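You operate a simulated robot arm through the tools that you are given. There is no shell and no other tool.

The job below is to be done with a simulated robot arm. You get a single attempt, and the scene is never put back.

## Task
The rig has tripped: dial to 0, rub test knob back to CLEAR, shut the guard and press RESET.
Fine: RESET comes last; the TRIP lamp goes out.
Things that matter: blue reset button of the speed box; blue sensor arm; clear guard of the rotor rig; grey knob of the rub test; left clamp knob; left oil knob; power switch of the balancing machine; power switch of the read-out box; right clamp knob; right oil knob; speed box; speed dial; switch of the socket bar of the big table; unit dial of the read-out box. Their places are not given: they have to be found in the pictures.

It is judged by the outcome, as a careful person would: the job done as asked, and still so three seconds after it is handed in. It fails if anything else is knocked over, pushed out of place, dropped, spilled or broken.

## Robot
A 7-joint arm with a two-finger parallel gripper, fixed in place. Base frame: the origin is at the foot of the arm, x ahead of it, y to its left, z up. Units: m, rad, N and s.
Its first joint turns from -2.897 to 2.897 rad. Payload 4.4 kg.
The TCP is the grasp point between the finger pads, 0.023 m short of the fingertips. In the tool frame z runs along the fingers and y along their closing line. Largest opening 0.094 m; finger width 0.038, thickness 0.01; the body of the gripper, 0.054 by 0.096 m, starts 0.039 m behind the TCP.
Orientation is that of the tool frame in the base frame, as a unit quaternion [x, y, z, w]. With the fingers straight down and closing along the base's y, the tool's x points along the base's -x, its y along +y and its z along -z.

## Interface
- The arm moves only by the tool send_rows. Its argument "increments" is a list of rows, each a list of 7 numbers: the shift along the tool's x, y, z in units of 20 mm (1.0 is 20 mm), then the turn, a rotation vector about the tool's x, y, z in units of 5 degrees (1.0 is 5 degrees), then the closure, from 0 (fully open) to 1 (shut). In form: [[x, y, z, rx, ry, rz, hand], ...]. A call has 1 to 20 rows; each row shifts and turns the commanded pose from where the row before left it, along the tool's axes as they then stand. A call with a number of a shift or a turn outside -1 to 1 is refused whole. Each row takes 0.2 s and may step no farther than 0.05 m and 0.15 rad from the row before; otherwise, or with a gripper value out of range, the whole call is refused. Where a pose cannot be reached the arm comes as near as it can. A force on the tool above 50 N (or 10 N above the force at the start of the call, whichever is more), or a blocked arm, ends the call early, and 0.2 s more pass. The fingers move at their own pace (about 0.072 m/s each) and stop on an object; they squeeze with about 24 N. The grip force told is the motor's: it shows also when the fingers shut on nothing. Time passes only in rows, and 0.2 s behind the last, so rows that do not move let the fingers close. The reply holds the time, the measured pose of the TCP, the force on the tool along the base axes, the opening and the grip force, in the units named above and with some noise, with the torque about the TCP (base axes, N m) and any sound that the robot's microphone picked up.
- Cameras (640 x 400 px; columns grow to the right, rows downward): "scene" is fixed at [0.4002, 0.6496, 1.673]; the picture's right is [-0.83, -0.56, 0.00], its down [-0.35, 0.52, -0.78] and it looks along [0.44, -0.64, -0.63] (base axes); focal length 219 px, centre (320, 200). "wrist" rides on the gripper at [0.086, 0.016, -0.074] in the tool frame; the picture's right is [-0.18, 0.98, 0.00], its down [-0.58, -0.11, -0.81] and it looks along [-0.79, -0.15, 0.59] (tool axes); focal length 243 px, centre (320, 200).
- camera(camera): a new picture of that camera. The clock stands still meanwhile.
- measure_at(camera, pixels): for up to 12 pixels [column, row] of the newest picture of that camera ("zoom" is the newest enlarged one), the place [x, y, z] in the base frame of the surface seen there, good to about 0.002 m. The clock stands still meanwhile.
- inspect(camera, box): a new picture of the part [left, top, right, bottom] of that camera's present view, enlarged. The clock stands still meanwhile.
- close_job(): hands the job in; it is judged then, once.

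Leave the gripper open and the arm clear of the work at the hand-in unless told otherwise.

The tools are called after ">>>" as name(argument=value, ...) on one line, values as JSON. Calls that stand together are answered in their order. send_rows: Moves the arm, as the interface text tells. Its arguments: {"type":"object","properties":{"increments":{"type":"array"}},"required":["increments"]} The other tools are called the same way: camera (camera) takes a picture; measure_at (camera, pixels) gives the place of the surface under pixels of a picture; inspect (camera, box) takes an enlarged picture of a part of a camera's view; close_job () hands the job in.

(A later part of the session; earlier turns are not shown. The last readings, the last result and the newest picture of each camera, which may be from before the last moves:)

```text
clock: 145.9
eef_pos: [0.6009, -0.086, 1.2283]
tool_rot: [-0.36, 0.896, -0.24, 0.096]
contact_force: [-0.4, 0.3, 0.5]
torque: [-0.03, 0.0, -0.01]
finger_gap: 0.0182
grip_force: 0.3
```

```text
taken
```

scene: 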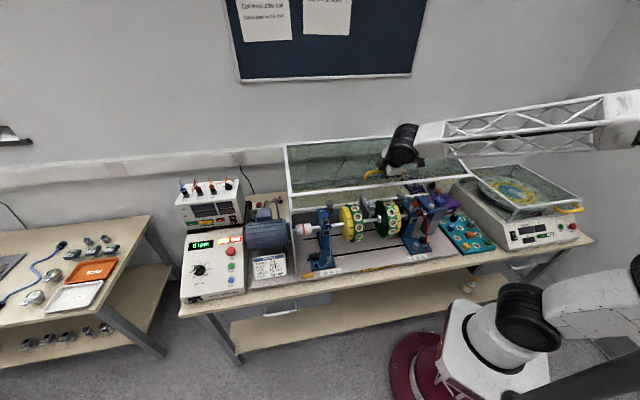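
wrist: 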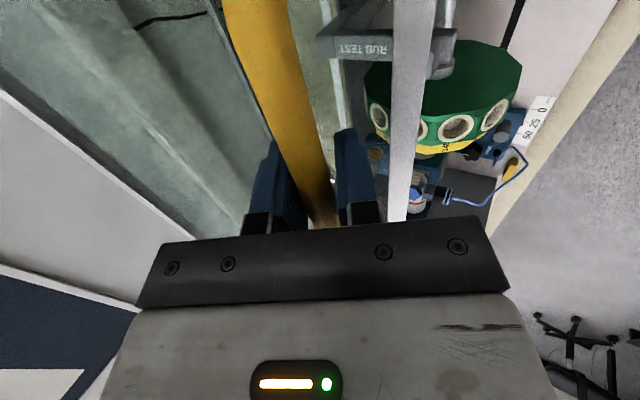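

On track (lid at ~42° of its 113°). Continue 30° further; the front finger will hold it back as it starts to fall.

>>> send_rows(increments=[[0, 0.844, 0.022, 0.6, 0, 0, 0.81], [0, 0.844, 0.022, 0.6, 0, 0, 0.81], [0, 0.844, 0.022, 0.6, 0, 0, 0.81], [0, 0.844, 0.022, 0.6, 0, 0, 0.81], [0, 0.844, 0.022, 0.6, 0, 0, 0.81]])

>>> camera(camera="scene")

>>> camera(camera="wrist")

```text
clock: 147.1
eef_pos: [0.554, -0.0361, 1.1774]
tool_rot: [-0.344, 0.858, -0.354, 0.142]
contact_force: [-0.5, 0.0, -0.5]
torque: [0.0, -0.02, 0.01]
finger_gap: 0.018
grip_force: 0.3
```

```text
taken
```

scene: 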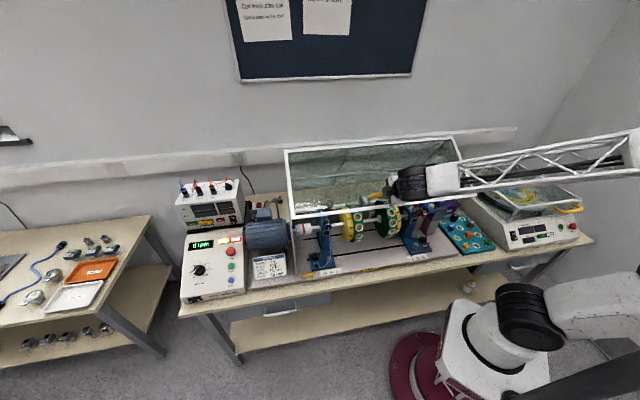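

```text
taken
```

wrist: 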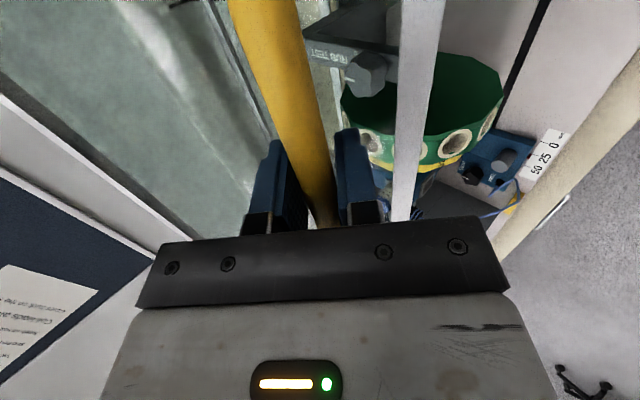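

>>> send_rows(increments=[[0, 0.844, 0.022, 0.6, 0, 0, 0.81], [0, 0.844, 0.022, 0.6, 0, 0, 0.81], [0, 0.844, 0.022, 0.6, 0, 0, 0.81], [0, 0.844, 0.022, 0.6, 0, 0, 0.81], [0, 0.844, 0.022, 0.6, 0, 0, 0.81]])

>>> camera(camera="scene")

>>> camera(camera="wrist")

```text
clock: 148.3
eef_pos: [0.5197, 0.0004, 1.1106]
tool_rot: [-0.322, 0.804, -0.464, 0.187]
contact_force: [-1.1, -0.6, -1.0]
torque: [-0.05, 0.0, -0.01]
finger_gap: 0.0183
grip_force: 0.1
```

```text
taken
```

scene: 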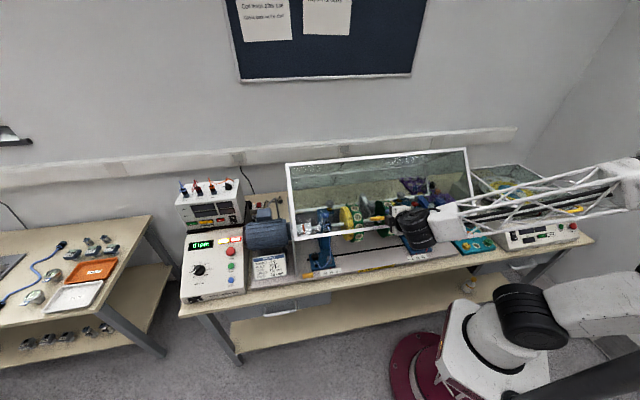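

```text
taken
```

wrist: 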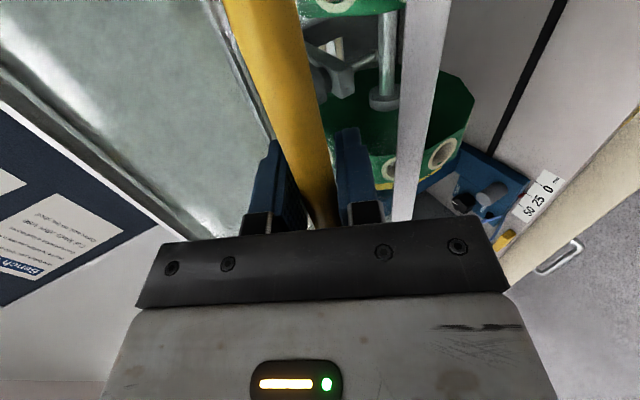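

Lid at 72°, still barely any force, handle still between the fingers. Now keep the tilt at 60° and continue down the arc.

>>> send_rows(increments=[[0, 0.845, 0.024, 0, 0, 0, 0.81], [0, 0.842, 0.068, 0, 0, 0, 0.81], [0, 0.836, 0.112, 0, 0, 0, 0.81], [0, 0.829, 0.155, 0, 0, 0, 0.81], [0, 0.822, 0.199, 0, 0, 0, 0.81]])

>>> camera(camera="scene")

>>> camera(camera="wrist")

```text
clock: 149.5
eef_pos: [0.4958, 0.0252, 1.0329]
tool_rot: [-0.322, 0.803, -0.464, 0.186]
contact_force: [-0.9, -0.2, -1.9]
torque: [-0.03, -0.01, 0.06]
finger_gap: 0.0189
grip_force: 1.0
```

```text
taken
```

scene: 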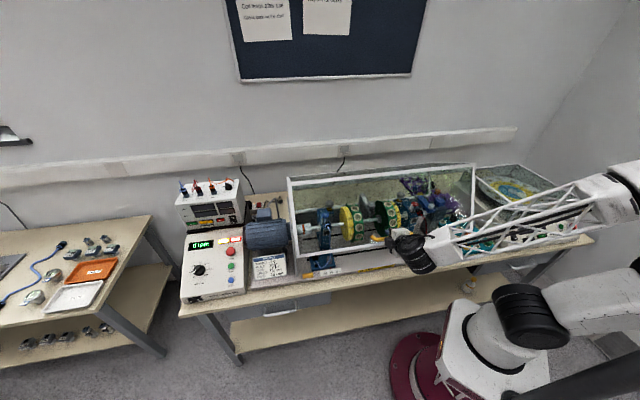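

```text
taken
```

wrist: 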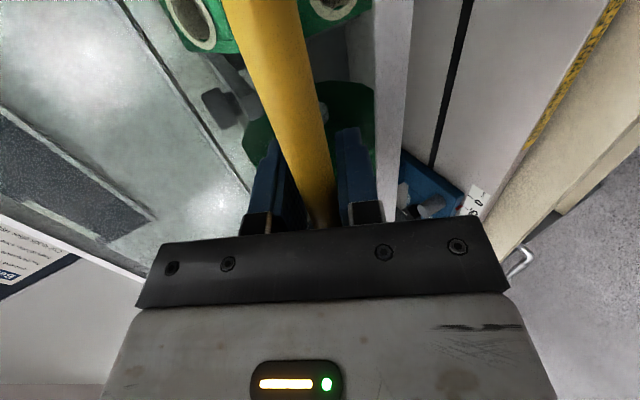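

>>> send_rows(increments=[[0, 0.808, 0.242, 0, 0, 0, 0.81], [0, 0.796, 0.283, 0, 0, 0, 0.81], [0, 0.779, 0.325, 0, 0, 0, 0.81], [0, 0.761, 0.365, 0, 0, 0, 0.81]])

>>> camera(camera="scene")

>>> inspect(camera="scene", box=[380, 150, 500, 270])

```text
clock: 150.1
eef_pos: [0.489, 0.0306, 0.9991]
tool_rot: [-0.322, 0.804, -0.464, 0.187]
contact_force: [-33.3, 20.4, 8.6]
torque: [-0.4, -0.63, 0.55]
finger_gap: 0.0206
grip_force: 2.9
stopped in row 3: the force on the tool passed its limit at 59 N (the readings are from after the stop); the commanded pose is now the measured one
```

```text
taken
```

scene: 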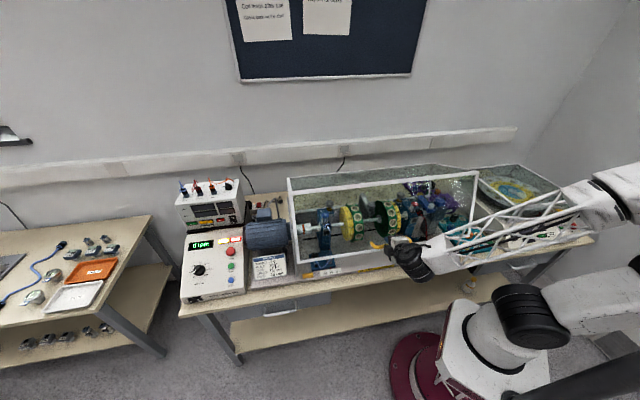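

```text
3.33 times, centred on (440, 210) of scene
```

zoom: 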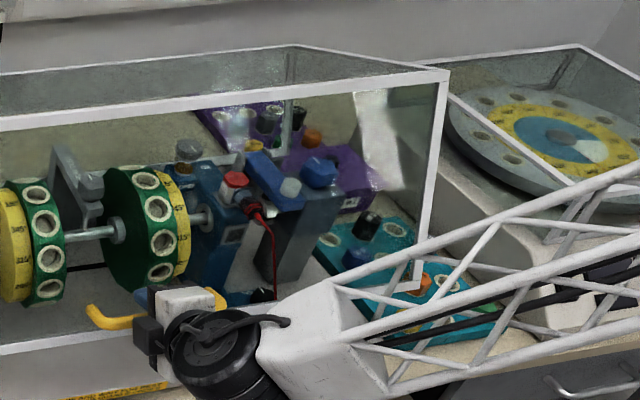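

The call stopped: the tool is being pushed toward the front (−F) by ~38 N – probably fingertips touching the lid's pane. Look from the wrist.

>>> camera(camera="wrist")

>>> inspect(camera="wrist", box=[200, 60, 440, 240])

>>> inspect(camera="scene", box=[375, 210, 455, 290])

```text
taken
```

wrist: 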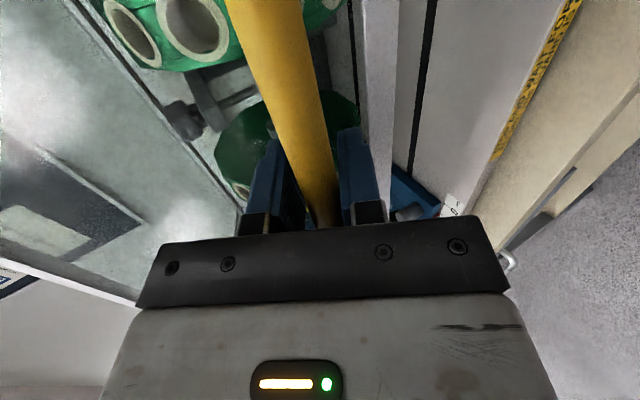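

```text
2.22 times, centred on (320, 150) of wrist
```

zoom: 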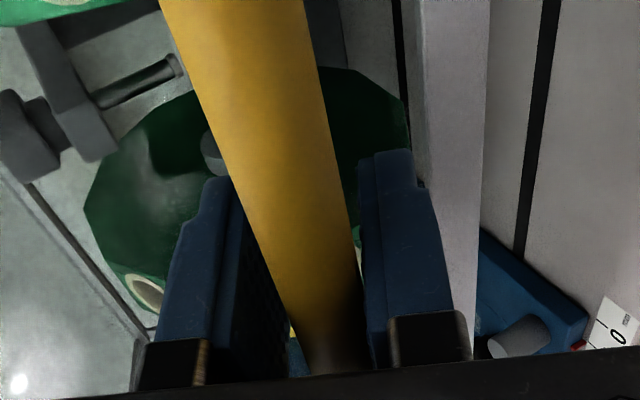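

```text
5.00 times, centred on (415, 250) of scene
```

zoom: 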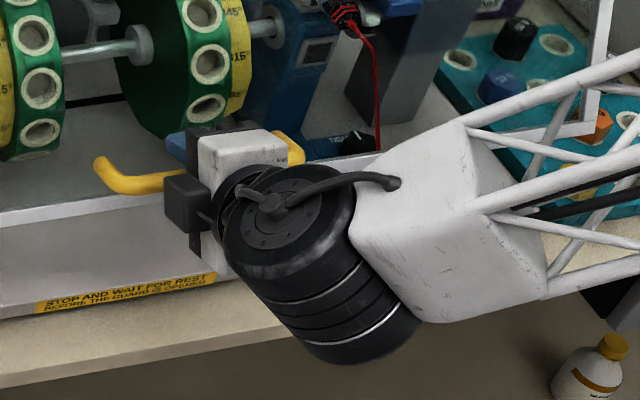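

>>> measure_at(camera="wrist", pixels=[[290, 60], [300, 100], [312, 140], [318, 180], [270, 20], [380, 100], [385, 150], [360, 60], [345, 140], [275, 150], [330, 210], [230, 190]])

```text
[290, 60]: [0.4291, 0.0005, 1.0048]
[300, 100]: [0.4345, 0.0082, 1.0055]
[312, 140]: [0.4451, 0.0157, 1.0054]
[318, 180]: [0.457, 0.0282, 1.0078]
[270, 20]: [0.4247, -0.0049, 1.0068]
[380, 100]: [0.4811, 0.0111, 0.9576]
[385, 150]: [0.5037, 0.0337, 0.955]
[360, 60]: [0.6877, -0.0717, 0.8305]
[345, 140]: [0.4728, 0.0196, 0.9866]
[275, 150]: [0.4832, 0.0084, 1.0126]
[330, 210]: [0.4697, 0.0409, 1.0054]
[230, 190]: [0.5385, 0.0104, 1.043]
```

The bar has slid 16 mm toward the palm: the true hinge is at F≈0.621, z≈0.952 (2 cm nearer than I took it), so the fingertips reached the pane. I'll back off 15 mm along the fingers, then continue with the corrected arc (about 17° left).

>>> send_rows(increments=[[0, 0, -0.4, 0, 0, 0, 0.81], [0, 0, -0.4, 0, 0, 0, 0.81], [0, 0, 0, 0, 0, 0, 0.81]])

>>> camera(camera="wrist")

>>> measure_at(camera="wrist", pixels=[[300, 100], [312, 140], [318, 180], [380, 100], [385, 150], [330, 210]])

```text
clock: 150.9
eef_pos: [0.4807, 0.0395, 1.0077]
tool_rot: [-0.322, 0.804, -0.463, 0.187]
contact_force: [-0.7, -0.1, -3.0]
torque: [-0.03, 0.04, 0.02]
finger_gap: 0.0191
grip_force: 1.0
```

```text
taken
```

wrist: 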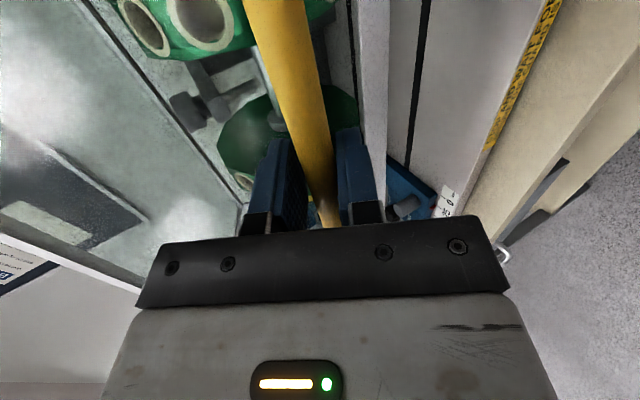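

```text
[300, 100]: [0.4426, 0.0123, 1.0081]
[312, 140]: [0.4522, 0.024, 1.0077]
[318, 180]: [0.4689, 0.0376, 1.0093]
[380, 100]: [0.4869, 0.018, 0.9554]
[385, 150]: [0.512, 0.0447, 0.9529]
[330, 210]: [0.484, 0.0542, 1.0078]
```

Free again (force ~3 N, lid resting on the lower finger). Continue down the corrected arc.

>>> send_rows(increments=[[0, 0.783, 0.3, 0, 0, 0, 0.81], [0, 0.765, 0.345, 0, 0, 0, 0.81], [0, 0.745, 0.385, 0, 0, 0, 0.81]])

>>> camera(camera="scene")

>>> camera(camera="wrist")

>>> measure_at(camera="wrist", pixels=[[300, 100], [312, 140], [318, 180], [380, 100], [385, 150], [330, 210]])

```text
clock: 151.7
eef_pos: [0.4778, 0.0443, 0.9552]
tool_rot: [-0.323, 0.804, -0.464, 0.186]
contact_force: [-1.8, 0.4, -1.4]
torque: [0.0, 0.03, 0.04]
finger_gap: 0.0191
grip_force: 1.8
```

```text
taken
```

scene: 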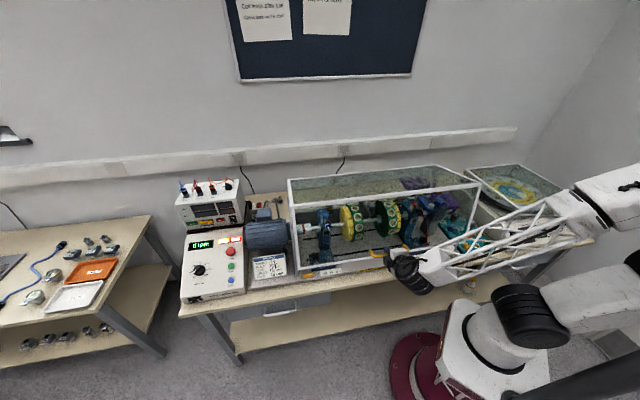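

```text
taken
```

wrist: 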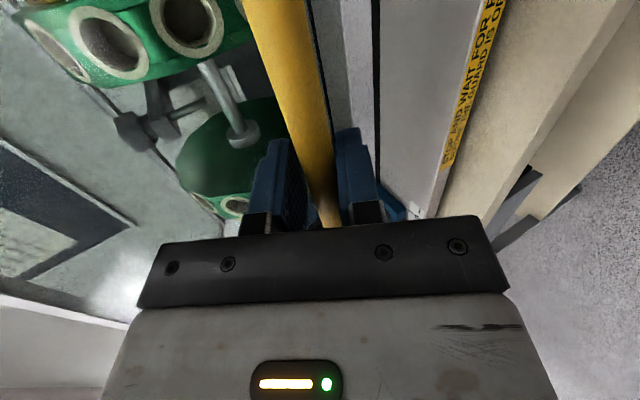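

```text
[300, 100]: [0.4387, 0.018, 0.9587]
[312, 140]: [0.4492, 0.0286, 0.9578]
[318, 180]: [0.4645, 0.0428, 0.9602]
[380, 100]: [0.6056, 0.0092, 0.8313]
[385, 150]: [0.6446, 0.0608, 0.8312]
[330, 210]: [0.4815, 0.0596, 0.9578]
```

>>> send_rows(increments=[[0, 0.722, 0.42, 0, 0, 0, 0.81], [0, 0.699, 0.46, 0, 0, 0, 0.81]])

>>> camera(camera="scene")

>>> camera(camera="wrist")

>>> measure_at(camera="wrist", pixels=[[300, 100], [312, 140], [318, 180], [330, 210], [340, 60], [350, 100]])

```text
clock: 152.3
eef_pos: [0.4752, 0.0442, 0.9237]
tool_rot: [-0.323, 0.804, -0.464, 0.186]
contact_force: [-2.4, 2.0, -2.8]
torque: [-0.01, 0.04, 0.05]
finger_gap: 0.0193
grip_force: 1.4
```

```text
taken
```

scene: 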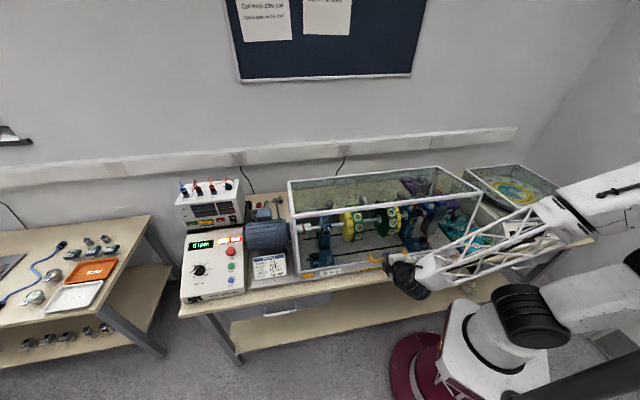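

```text
taken
```

wrist: 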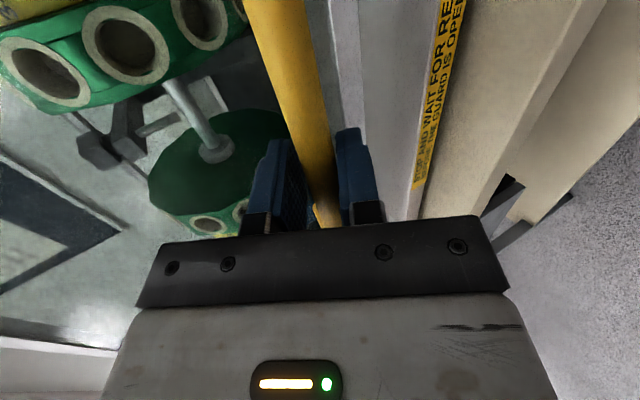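

```text
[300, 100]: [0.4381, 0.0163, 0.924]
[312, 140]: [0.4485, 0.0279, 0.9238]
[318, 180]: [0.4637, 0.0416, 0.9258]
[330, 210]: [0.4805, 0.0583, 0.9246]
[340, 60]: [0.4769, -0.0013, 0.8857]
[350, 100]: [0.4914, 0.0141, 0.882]
```

Nearly closed (rim bar at z≈0.882). One more 3° step, slower.

>>> send_rows(increments=[[0, 0.337, 0.24, 0, 0, 0, 0.81], [0, 0.337, 0.25, 0, 0, 0, 0.81], [0, 0, 0, 0, 0, 0, 0.81]])

>>> camera(camera="wrist")

>>> measure_at(camera="wrist", pixels=[[300, 100], [312, 140], [318, 180], [330, 210], [340, 60], [350, 100], [335, 40]])

>>> inspect(camera="scene", box=[270, 150, 500, 300])

```text
clock: 153.1
eef_pos: [0.4789, 0.0425, 0.9065]
tool_rot: [-0.323, 0.804, -0.464, 0.186]
contact_force: [0.0, 2.3, -3.0]
torque: [-0.05, 0.05, -0.01]
finger_gap: 0.0194
grip_force: 2.3
```

```text
taken
```

wrist: 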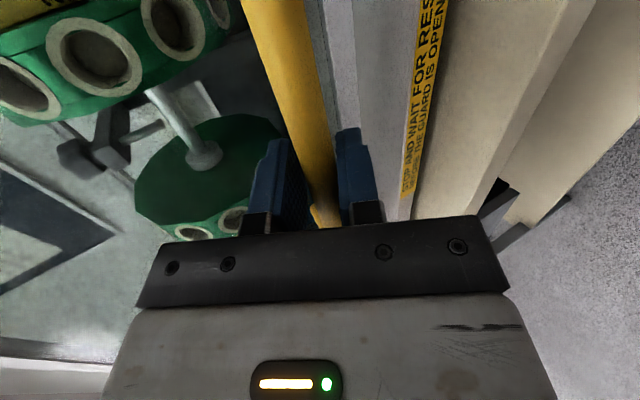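

```text
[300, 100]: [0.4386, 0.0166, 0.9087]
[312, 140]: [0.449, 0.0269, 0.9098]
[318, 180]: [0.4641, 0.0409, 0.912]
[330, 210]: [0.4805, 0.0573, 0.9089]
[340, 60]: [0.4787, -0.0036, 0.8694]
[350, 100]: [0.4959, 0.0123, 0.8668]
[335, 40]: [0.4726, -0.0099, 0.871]
```

```text
2.67 times, centred on (385, 225) of scene
```

zoom: 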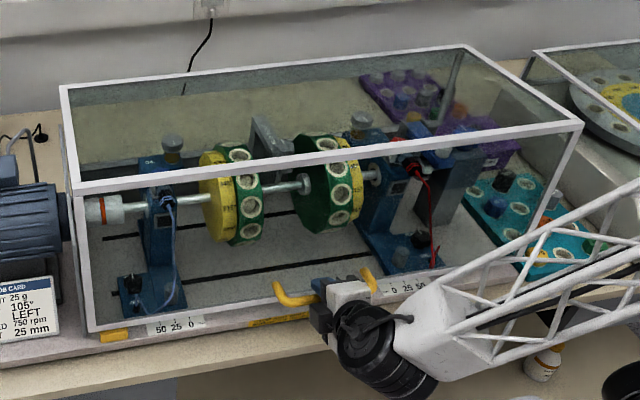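

Continue lowering a little until the lid seats.

>>> send_rows(increments=[[0, 0.25, 0.2, 0, 0, 0, 0.81], [0, 0.25, 0.2, 0, 0, 0, 0.81], [0, 0, 0, 0, 0, 0, 0.81]])

>>> camera(camera="wrist")

>>> measure_at(camera="wrist", pixels=[[300, 100], [312, 140], [318, 180], [330, 210], [340, 60], [345, 100], [335, 40]])

```text
clock: 153.9
eef_pos: [0.4798, 0.0396, 0.8953]
tool_rot: [-0.323, 0.803, -0.465, 0.186]
contact_force: [-3.6, 0.2, -5.0]
torque: [-0.06, 0.05, 0.06]
finger_gap: 0.0199
grip_force: 2.4
```

```text
taken
```

wrist: 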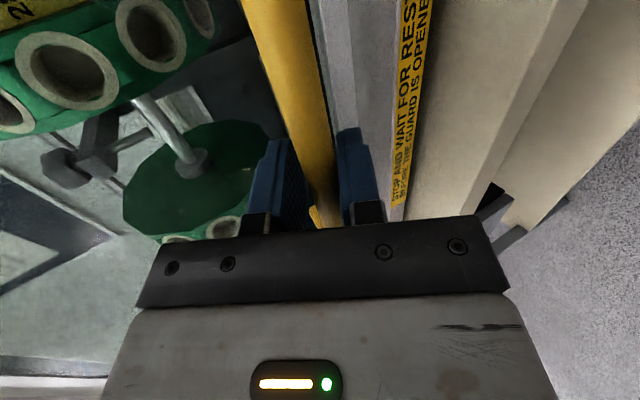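

```text
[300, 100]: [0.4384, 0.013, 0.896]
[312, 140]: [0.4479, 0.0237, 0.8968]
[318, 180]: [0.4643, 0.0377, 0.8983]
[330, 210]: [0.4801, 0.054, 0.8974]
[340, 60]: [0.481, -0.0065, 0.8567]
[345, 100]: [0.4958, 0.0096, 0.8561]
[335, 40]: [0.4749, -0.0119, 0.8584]
```

>>> send_rows(increments=[[0, 0.25, 0.2, 0, 0, 0, 0.81], [0, 0.25, 0.2, 0, 0, 0, 0.81], [0, 0, 0, 0, 0, 0, 0.81]])

>>> camera(camera="wrist")

>>> measure_at(camera="wrist", pixels=[[300, 100], [312, 140], [318, 180], [330, 210], [340, 60], [345, 100], [335, 40]])

```text
clock: 154.7
eef_pos: [0.4819, 0.0389, 0.8824]
tool_rot: [-0.324, 0.803, -0.464, 0.186]
contact_force: [-0.4, 1.7, -4.8]
torque: [-0.03, 0.01, 0.1]
finger_gap: 0.0194
grip_force: 2.1
```

```text
taken
```

wrist: 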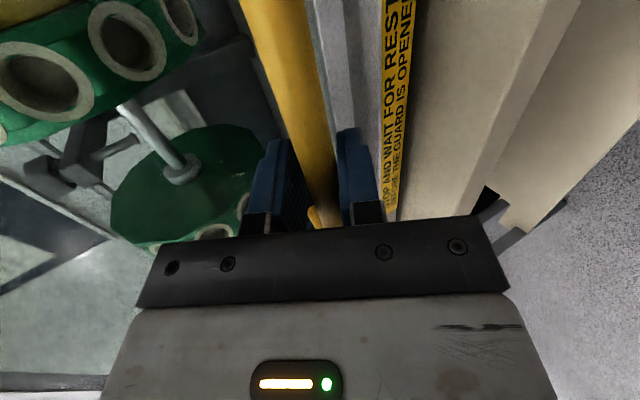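

```text
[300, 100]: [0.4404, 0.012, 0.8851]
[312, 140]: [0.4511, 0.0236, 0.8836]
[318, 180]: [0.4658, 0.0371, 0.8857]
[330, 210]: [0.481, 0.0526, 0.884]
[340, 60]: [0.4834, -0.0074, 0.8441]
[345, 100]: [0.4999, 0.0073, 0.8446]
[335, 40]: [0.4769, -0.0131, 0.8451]
```

>>> send_rows(increments=[[0, 0.2, 0.16, 0, 0, 0, 0.81], [0, 0.1, 0.08, 0, 0, 0, 0.81], [0, 0, 0, 0, 0, 0, 0.81]])

>>> camera(camera="wrist")

>>> measure_at(camera="wrist", pixels=[[300, 100], [312, 140], [318, 180], [330, 210], [335, 60], [340, 100], [330, 40]])

>>> inspect(camera="scene", box=[270, 150, 500, 300])

```text
clock: 155.5
eef_pos: [0.483, 0.0378, 0.8724]
tool_rot: [-0.322, 0.804, -0.465, 0.187]
contact_force: [-0.3, 0.3, 0.5]
torque: [-0.02, -0.01, 0.0]
finger_gap: 0.018
grip_force: 0.0
```

```text
taken
```

wrist: 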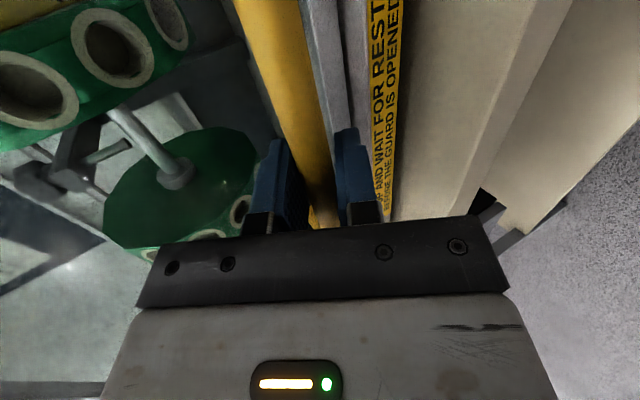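

```text
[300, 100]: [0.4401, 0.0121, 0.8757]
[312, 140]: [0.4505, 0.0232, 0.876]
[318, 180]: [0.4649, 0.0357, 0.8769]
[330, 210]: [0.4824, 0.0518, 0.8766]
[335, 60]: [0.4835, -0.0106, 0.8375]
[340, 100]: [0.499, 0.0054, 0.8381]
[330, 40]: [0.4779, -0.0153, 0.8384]
```

```text
2.67 times, centred on (385, 225) of scene
```

zoom: 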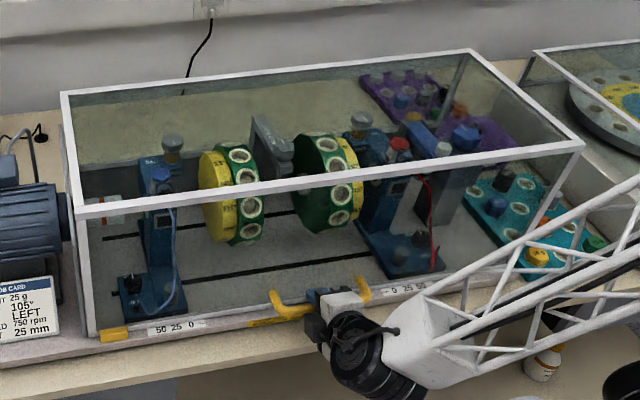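

The load on the fingers is gone: the lid rests on the base. I'll nudge 4 mm more to make sure it is fully seated.

>>> send_rows(increments=[[0, 0.15, 0.1, 0, 0, 0, 0.81], [0, 0.1, 0.06, 0, 0, 0, 0.81], [0, 0, 0, 0, 0, 0, 0.81]])

>>> camera(camera="wrist")

>>> measure_at(camera="wrist", pixels=[[300, 100], [312, 140], [318, 180], [330, 210], [335, 60], [340, 100], [330, 40]])

```text
clock: 156.3
eef_pos: [0.483, 0.0385, 0.8681]
tool_rot: [-0.322, 0.804, -0.465, 0.185]
contact_force: [1.8, -1.3, 10.4]
torque: [-0.15, 0.18, 0.0]
finger_gap: 0.0227
grip_force: 5.3
```

```text
taken
```

wrist: 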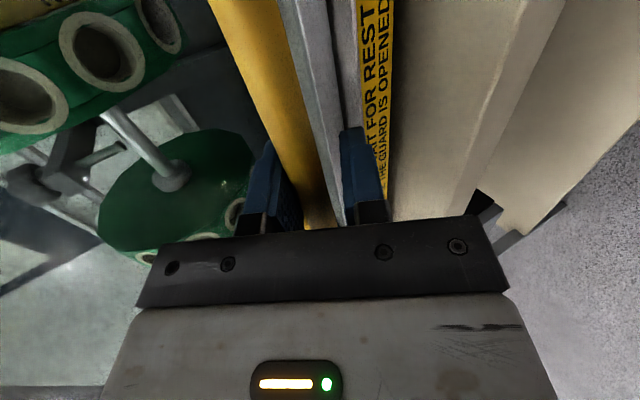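

```text
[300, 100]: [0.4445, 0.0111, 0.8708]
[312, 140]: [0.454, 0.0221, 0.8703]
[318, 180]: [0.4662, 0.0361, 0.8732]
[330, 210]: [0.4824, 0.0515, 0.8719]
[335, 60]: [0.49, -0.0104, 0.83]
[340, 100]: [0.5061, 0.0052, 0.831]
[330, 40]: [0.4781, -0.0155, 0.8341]
```

Lid firmly seated (10 N upward reaction). Now relieve, and withdraw straight back off the handle.

>>> send_rows(increments=[[0, -0.2, 0, 0, 0, 0, 0.81], [0, 0, 0, 0, 0, 0, 0.77], [0, 0, -0.5, 0, 0, 0, 0.77], [0, 0, -1, 0, 0, 0, 0.77], [0, 0, -1, 0, 0, 0, 0.77], [0, 0, -1, 0, 0, 0, 0.77], [0, 0, -1, 0, 0, 0, 0.77]])

>>> camera(camera="scene")

>>> camera(camera="wrist")

```text
clock: 157.9
eef_pos: [0.4295, 0.0923, 0.9164]
tool_rot: [-0.322, 0.804, -0.463, 0.186]
contact_force: [-0.5, -0.1, 0.6]
torque: [0.01, 0.02, 0.0]
finger_gap: 0.0215
grip_force: 0.1
```

```text
taken
```

scene: 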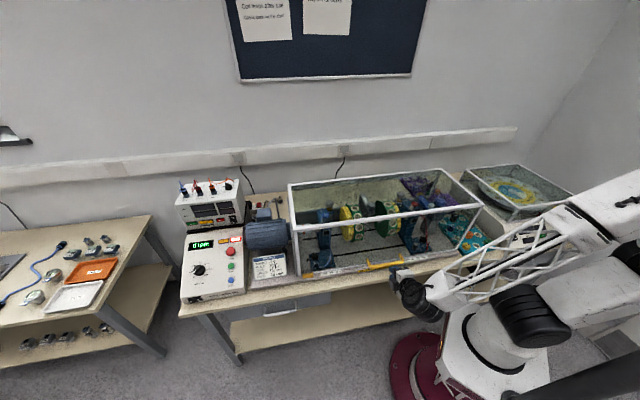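

```text
taken
```

wrist: 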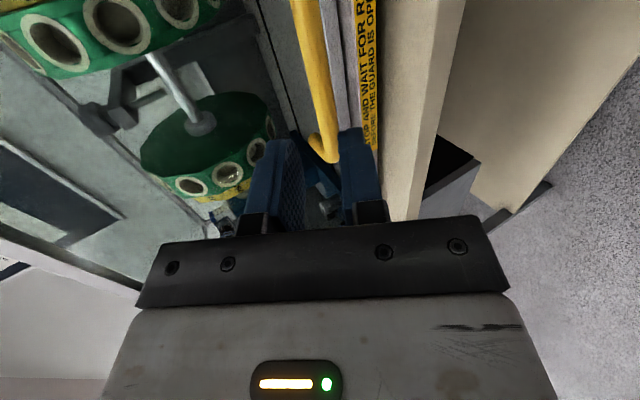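

The handle is free and the lid stays shut. Rise clear of the rig while straightening, and check the lamps.

>>> send_rows(increments=[[0, -0.866, -0.5, 0, 0, 0, 0.77], [0, -0.866, -0.5, 0, 0, 0, 0.77], [0, -0.866, -0.5, 0, 0, 0, 0.77], [0, -0.866, -0.5, 0, 0, 0, 0.77], [0, -0.866, -0.5, 0, 0, 0, 0.77], [0, -0.866, -0.5, 0, 0, 0, 0.77], [0, -0.866, -0.5, 0, 0, 0, 0.77], [0, -0.866, -0.5, 0, 0, 0, 0.77], [0, -0.866, -0.5, 0, 0, 0, 0.77], [0, -0.866, -0.5, 0, 0, 0, 0.77], [0, -0.866, -0.5, 0, 0, 0, 0.77], [0, -0.866, -0.5, 0, 0, 0, 0.77], [0, -0.866, -0.5, 0, 0, 0, 0.77], [0, -0.866, -0.5, 0, 0, 0, 0.77], [0, -0.866, -0.5, 0, 0, 0, 0.77], [0, -0.866, -0.5, 0, 0, 0, 0.77]])

>>> inspect(camera="scene", box=[178, 228, 250, 305])

>>> inspect(camera="scene", box=[270, 150, 500, 300])

```text
clock: 161.3
eef_pos: [0.4296, 0.094, 1.236]
tool_rot: [-0.323, 0.804, -0.464, 0.186]
contact_force: [-0.7, -0.6, 0.1]
torque: [0.02, -0.01, 0.02]
finger_gap: 0.0217
grip_force: 0.1
```

```text
5.19 times, centred on (214, 266) of scene
```

zoom: 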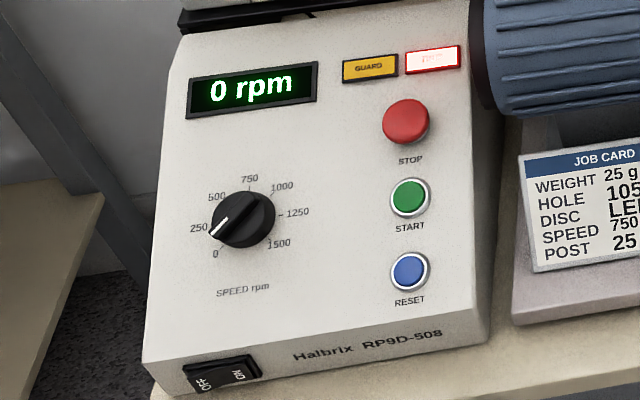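

```text
2.67 times, centred on (385, 225) of scene
```

zoom: 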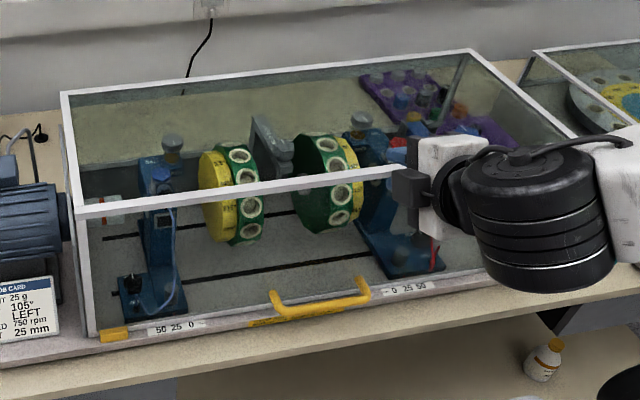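

The GUARD lamp went out, so the guard is shut; TRIP is still lit. Now RESET. Straighten the tool (−60° tilt), then yaw so the camera is on the front side.

>>> send_rows(increments=[[0, 0, 0, -1, 0, 0, 1], [0, 0, 0, -1, 0, 0, 1], [0, 0, 0, -1, 0, 0, 1], [0, 0, 0, -1, 0, 0, 1], [0, 0, 0, -1, 0, 0, 1], [0, 0, 0, -1, 0, 0, 1], [0, 0, 0, -1, 0, 0, 1], [0, 0, 0, -1, 0, 0, 1], [0, 0, 0, -1, 0, 0, 1], [0, 0, 0, -1, 0, 0, 1], [0, 0, 0, -1, 0, 0, 1], [0, 0, 0, -1, 0, 0, 1]])

>>> send_rows(increments=[[0, 0, 0, 0, 0, 1, 1], [0, 0, 0, 0, 0, 1, 1], [0, 0, 0, 0, 0, 1, 1], [0, 0, 0, 0, 0, 1, 1], [0, 0, 0, 0, 0, 1, 1], [0, 0, 0, 0, 0, 1, 1], [0, 0, 0, 0, 0, 1, 1], [0, 0, 0, 0, 0, 1, 1], [0, 0, 0, 0, 0, 1, 1], [0, 0, 0, 0, 0, 1, 1], [0, 0, 0, 0, 0, 1, 1], [0, 0, 0, 0, 0, 1, 1], [0, 0, 0, 0, 0, 1, 1], [0, 0, 0, 0, 0, 1, 1], [0, 0, 0, 0, 0, 1, 1], [0, 0, 0, 0, 0, 1, 1], [0, 0, 0, 0, 0, 1, 1], [0, 0, 0, 0, 0, 1, 1]])

>>> camera(camera="scene")

```text
clock: 163.9
eef_pos: [0.43, 0.0931, 1.2369]
tool_rot: [-0.373, 0.928, 0.001, -0.001]
contact_force: [0.2, -1.1, 0.0]
torque: [0.0, 0.01, -0.01]
finger_gap: 0.0
grip_force: 23.9
```

```text
clock: 167.7
eef_pos: [0.4301, 0.0928, 1.2373]
tool_rot: [0.393, 0.92, -0.001, 0.0]
contact_force: [-0.2, 0.6, -0.5]
torque: [-0.01, 0.01, -0.01]
finger_gap: 0.0
grip_force: 24.1
```

```text
taken
```

scene: 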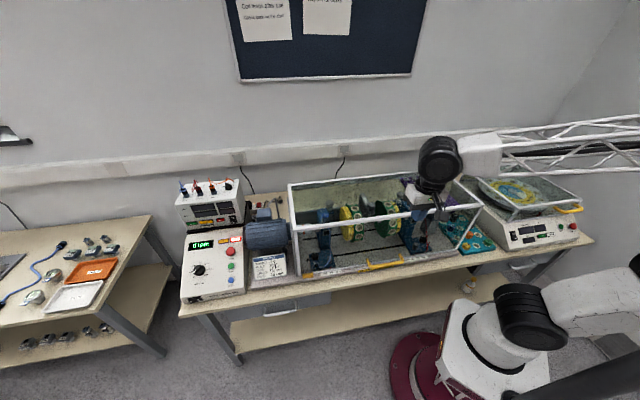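

>>> send_rows(increments=[[-0.061, 0.99, 0, 0, 0, 0, 1], [-0.061, 0.99, 0, 0, 0, 0, 1], [-0.061, 0.99, 0, 0, 0, 0, 1], [-0.061, 0.99, 0, 0, 0, 0, 1], [-0.061, 0.99, 0, 0, 0, 0, 1], [-0.061, 0.99, 0, 0, 0, 0, 1], [-0.061, 0.99, 0, 0, 0, 0, 1], [-0.061, 0.99, 0, 0, 0, 0, 1], [-0.061, 0.99, 0, 0, 0, 0, 1], [-0.061, 0.99, 0, 0, 0, 0, 1], [-0.061, 0.99, 0, 0, 0, 0, 1], [-0.061, 0.99, 0, 0, 0, 0, 1], [-0.061, 0.99, 0, 0, 0, 0, 1], [-0.061, 0.99, 0, 0, 0, 0, 1], [-0.061, 0.99, 0, 0, 0, 0, 1], [-0.061, 0.99, 0, 0, 0, 0, 1]])

>>> send_rows(increments=[[-0.061, 0.99, 0, 0, 0, 0, 1], [-0.061, 0.99, 0, 0, 0, 0, 1], [-0.061, 0.99, 0, 0, 0, 0, 1], [-0.061, 0.99, 0, 0, 0, 0, 1], [-0.061, 0.99, 0, 0, 0, 0, 1], [-0.061, 0.99, 0, 0, 0, 0, 1], [-0.061, 0.99, 0, 0, 0, 0, 1], [-0.061, 0.99, 0, 0, 0, 0, 1], [-0.061, 0.99, 0, 0, 0, 0, 1], [-0.061, 0.99, 0, 0, 0, 0, 1], [-0.061, 0.99, 0, 0, 0, 0, 1], [-0.061, 0.99, 0.5, 0, 0, 0, 1], [-0.061, 0.99, 1, 0, 0, 0, 1], [-0.061, 0.99, 1, 0, 0, 0, 1], [-0.061, 0.99, 1, 0, 0, 0, 1], [0, 0, 0, 0, -1, 0, 1], [0, 0, 0, 0, -1, 0, 1], [0, 0, 0, 0, -1, 0, 1], [0, 0, 0, 0, -1, 0, 1], [0, 0, 0, 0, -1, 0, 1]])

>>> camera(camera="wrist")

>>> camera(camera="scene")

```text
clock: 171.1
eef_pos: [0.6727, 0.2992, 1.2365]
tool_rot: [0.392, 0.92, 0.0, 0.0]
contact_force: [-0.1, -0.4, 0.1]
torque: [-0.01, 0.0, 0.01]
finger_gap: 0.0
grip_force: 23.6
```

```text
clock: 175.3
eef_pos: [0.8982, 0.4902, 1.1663]
tool_rot: [0.384, 0.898, -0.084, 0.199]
contact_force: [0.1, 1.2, -0.3]
torque: [0.0, -0.04, 0.05]
finger_gap: 0.0
grip_force: 24.4
```

```text
taken
```

wrist: 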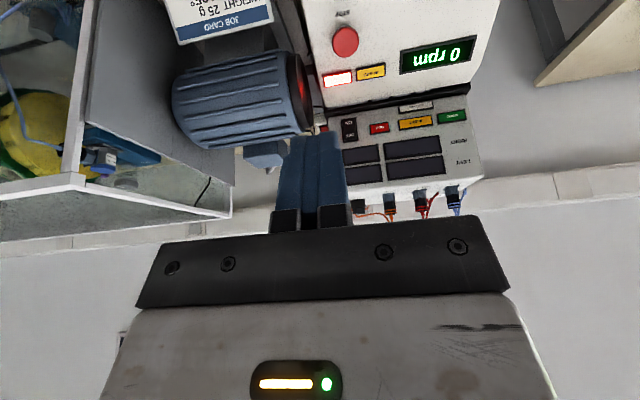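

```text
taken
```

scene: 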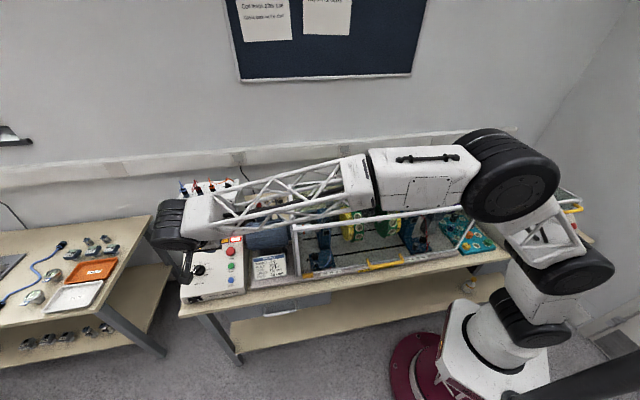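

Tool now points square to the panel. Re-measure the RESET button in the scene view.

>>> inspect(camera="scene", box=[215, 255, 250, 295])

>>> inspect(camera="scene", box=[178, 228, 250, 305])

>>> measure_at(camera="zoom", pixels=[[408, 270], [400, 265], [418, 275], [408, 258], [408, 284], [388, 275], [432, 268], [410, 195], [410, 300], [450, 270], [360, 270]])

```text
10.00 times, centred on (232, 275) of scene
```

zoom: 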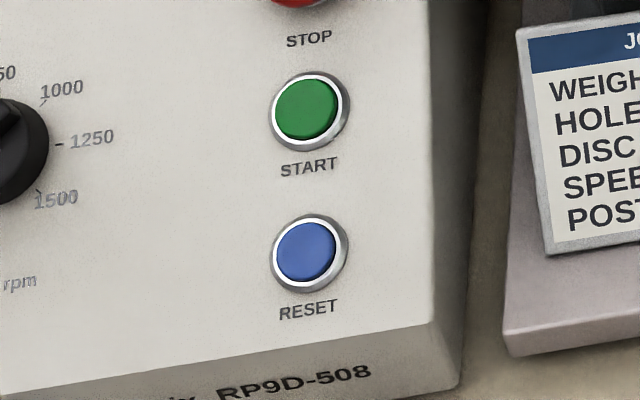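

```text
5.19 times, centred on (214, 266) of scene
```

zoom: 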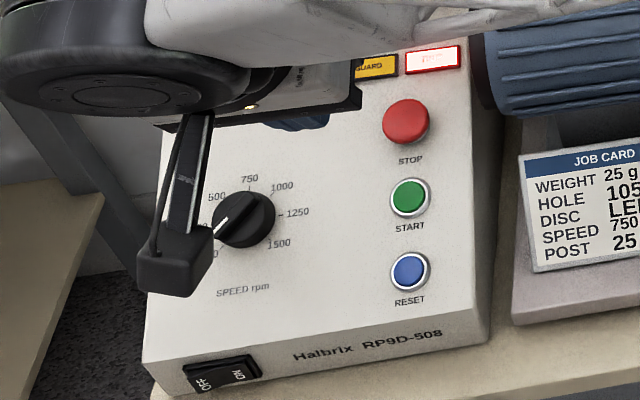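

```text
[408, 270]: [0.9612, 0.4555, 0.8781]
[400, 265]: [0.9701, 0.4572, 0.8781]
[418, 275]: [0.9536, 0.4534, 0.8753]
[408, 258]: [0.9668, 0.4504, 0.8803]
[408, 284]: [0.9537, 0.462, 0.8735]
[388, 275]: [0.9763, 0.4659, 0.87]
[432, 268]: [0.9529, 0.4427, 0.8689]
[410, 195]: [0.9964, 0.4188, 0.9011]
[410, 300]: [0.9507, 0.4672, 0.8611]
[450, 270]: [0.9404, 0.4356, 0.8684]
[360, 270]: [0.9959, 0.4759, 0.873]
```

RESET cap centre is (0.9615,0.4553,0.878), ~9 mm proud of the panel. Approach to 4 cm above it along the panel normal with fingers closed.

>>> send_rows(increments=[[0.329, 0.105, 0.932, 0, 0, 0, 1], [0.329, 0.105, 0.932, 0, 0, 0, 1], [0.329, 0.105, 0.932, 0, 0, 0, 1], [0.329, 0.105, 0.932, 0, 0, 0, 1], [0.329, 0.105, 0.932, 0, 0, 0, 1], [0.329, 0.105, 0.932, 0, 0, 0, 1], [0.329, 0.105, 0.932, 0, 0, 0, 1], [0.329, 0.105, 0.932, 0, 0, 0, 1], [0.329, 0.105, 0.932, 0, 0, 0, 1], [0, 0, 1, 0, 0, 0, 1], [0, 0, 1, 0, 0, 0, 1], [0, 0, 1, 0, 0, 0, 1]])

>>> camera(camera="wrist")

>>> inspect(camera="scene", box=[178, 228, 268, 305])

```text
clock: 177.9
eef_pos: [0.9409, 0.4757, 0.9366]
tool_rot: [0.384, 0.898, -0.086, 0.198]
contact_force: [0.5, -0.9, -0.3]
torque: [0.02, 0.01, 0.01]
finger_gap: 0.0
grip_force: 23.7
```

```text
taken
```

wrist: 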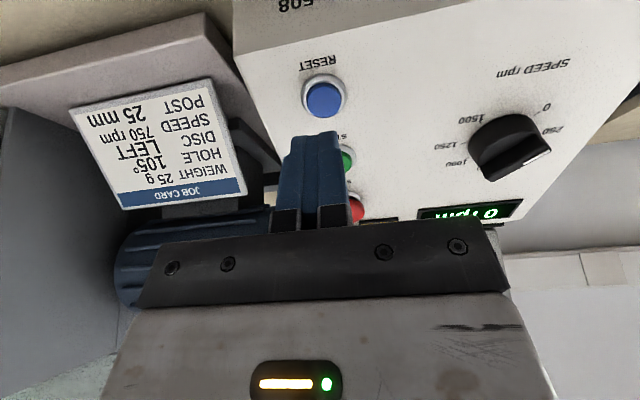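

```text
5.19 times, centred on (223, 266) of scene
```

zoom: 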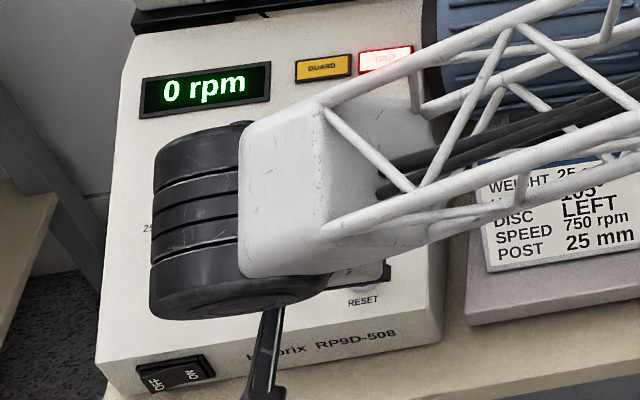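

>>> measure_at(camera="wrist", pixels=[[323, 97], [323, 90], [323, 108], [312, 98], [335, 98], [350, 158], [317, 138]])

```text
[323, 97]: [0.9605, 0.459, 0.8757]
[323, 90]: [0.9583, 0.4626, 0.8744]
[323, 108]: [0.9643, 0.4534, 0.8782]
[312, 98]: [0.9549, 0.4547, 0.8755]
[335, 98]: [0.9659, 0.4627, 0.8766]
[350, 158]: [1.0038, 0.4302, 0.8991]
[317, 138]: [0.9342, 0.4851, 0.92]
```

Aligned within 2 mm. Lower to ~4 mm above the button.

>>> send_rows(increments=[[-0.06, 0.05, 0.6, 0, 0, 0, 1], [0, 0, 0.6, 0, 0, 0, 1], [0, 0, 0.55, 0, 0, 0, 1], [0, 0, 0, 0, 0, 0, 1]])

>>> inspect(camera="wrist", box=[250, 50, 410, 210])

```text
clock: 178.9
eef_pos: [0.9537, 0.4628, 0.9043]
tool_rot: [0.383, 0.898, -0.085, 0.199]
contact_force: [0.6, 1.0, -0.5]
torque: [-0.04, 0.02, 0.01]
finger_gap: 0.0
grip_force: 24.5
```

```text
2.50 times, centred on (330, 130) of wrist
```

zoom: 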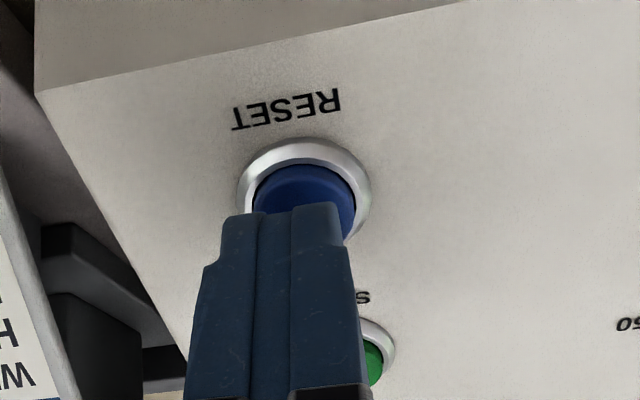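

The tip is over the button; I'll shift 2 mm each way to centre, then press in 2 mm steps watching the force.

>>> send_rows(increments=[[0.1, 0.1, 0.1, 0, 0, 0, 1], [0, 0, 0.1, 0, 0, 0, 1], [0, 0, 0, 0, 0, 0, 1]])

>>> send_rows(increments=[[0, 0, 0.1, 0, 0, 0, 1], [0, 0, 0, 0, 0, 0, 1]])

>>> inspect(camera="scene", box=[178, 228, 268, 305])

```text
clock: 179.7
eef_pos: [0.9544, 0.4645, 0.9012]
tool_rot: [0.384, 0.898, -0.085, 0.199]
contact_force: [0.0, 0.2, 0.5]
torque: [0.01, 0.01, 0.03]
finger_gap: 0.0
grip_force: 24.2
```

```text
clock: 180.3
eef_pos: [0.9546, 0.4624, 0.8978]
tool_rot: [0.384, 0.898, -0.085, 0.199]
contact_force: [-0.2, 0.8, 0.0]
torque: [0.02, 0.0, -0.01]
finger_gap: 0.0001
grip_force: 23.7
```

```text
5.19 times, centred on (223, 266) of scene
```

zoom: 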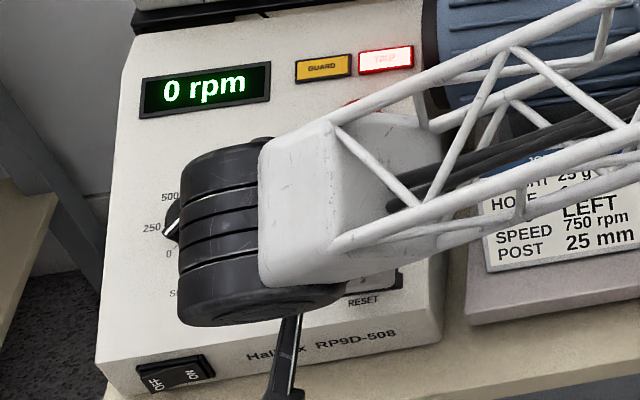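

No contact yet. Continue.

>>> send_rows(increments=[[0, 0, 0.1, 0, 0, 0, 1], [0, 0, 0, 0, 0, 0, 1]])

>>> send_rows(increments=[[0, 0, 0.1, 0, 0, 0, 1], [0, 0, 0, 0, 0, 0, 1]])

>>> inspect(camera="scene", box=[178, 228, 268, 305])

```text
clock: 180.9
eef_pos: [0.9566, 0.4641, 0.8968]
tool_rot: [0.384, 0.898, -0.085, 0.199]
contact_force: [0.8, 1.6, 3.1]
torque: [-0.04, -0.04, 0.02]
finger_gap: 0.0
grip_force: 23.7
heard: click
```

```text
clock: 181.5
eef_pos: [0.9563, 0.4624, 0.8952]
tool_rot: [0.383, 0.898, -0.084, 0.2]
contact_force: [-4.6, 0.2, 7.3]
torque: [-0.03, -0.01, -0.07]
finger_gap: 0.0
grip_force: 23.7
```

```text
5.19 times, centred on (223, 266) of scene
```

zoom: 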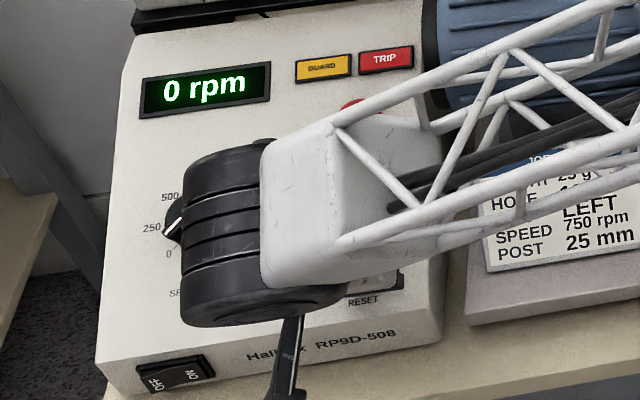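

A click was heard and the TRIP lamp is out. Now back straight off the button along the panel normal and rise.

>>> send_rows(increments=[[0, 0, -0.5, 0, 0, 0, 1], [0, 0, -1, 0, 0, 0, 1], [0, 0, -1, 0, 0, 0, 1], [0, 0, -1, 0, 0, 0, 1], [0, 0, -1, 0, 0, 0, 1], [0, 0, -1, 0, 0, 0, 1], [0, 0, -1, 0, 0, 0, 1], [0, 0, -1, 0, 0, 0, 1], [0, 0, -1, 0, 0, 0, 1], [0, 0, -1, 0, 0, 0, 1], [0, 0, -1, 0, 0, 0, 1], [0, 0, -1, 0, 0, 0, 1], [0, 0, -1, 0, 0, 0, 1]])

>>> camera(camera="scene")

>>> inspect(camera="scene", box=[178, 228, 268, 305])

```text
clock: 184.3
eef_pos: [0.8832, 0.5388, 1.1209]
tool_rot: [0.383, 0.898, -0.085, 0.199]
contact_force: [0.1, -0.6, 0.4]
torque: [0.02, -0.02, 0.02]
finger_gap: 0.0001
grip_force: 23.9
```

```text
taken
```

scene: 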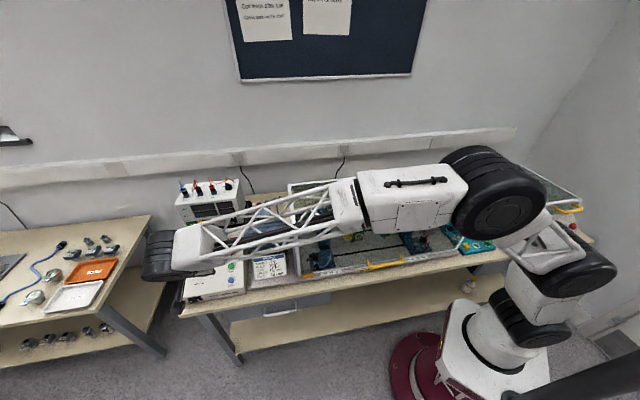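

```text
5.19 times, centred on (223, 266) of scene
```

zoom: 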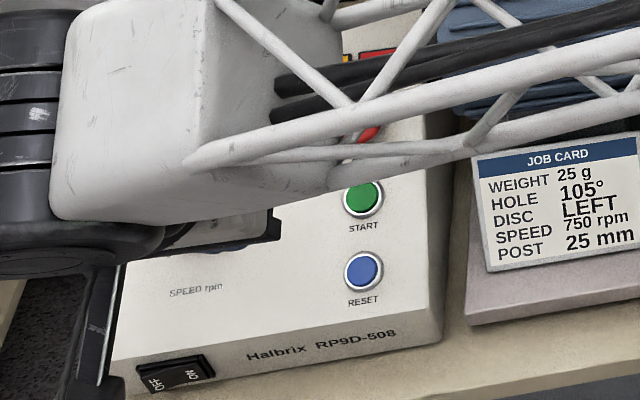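

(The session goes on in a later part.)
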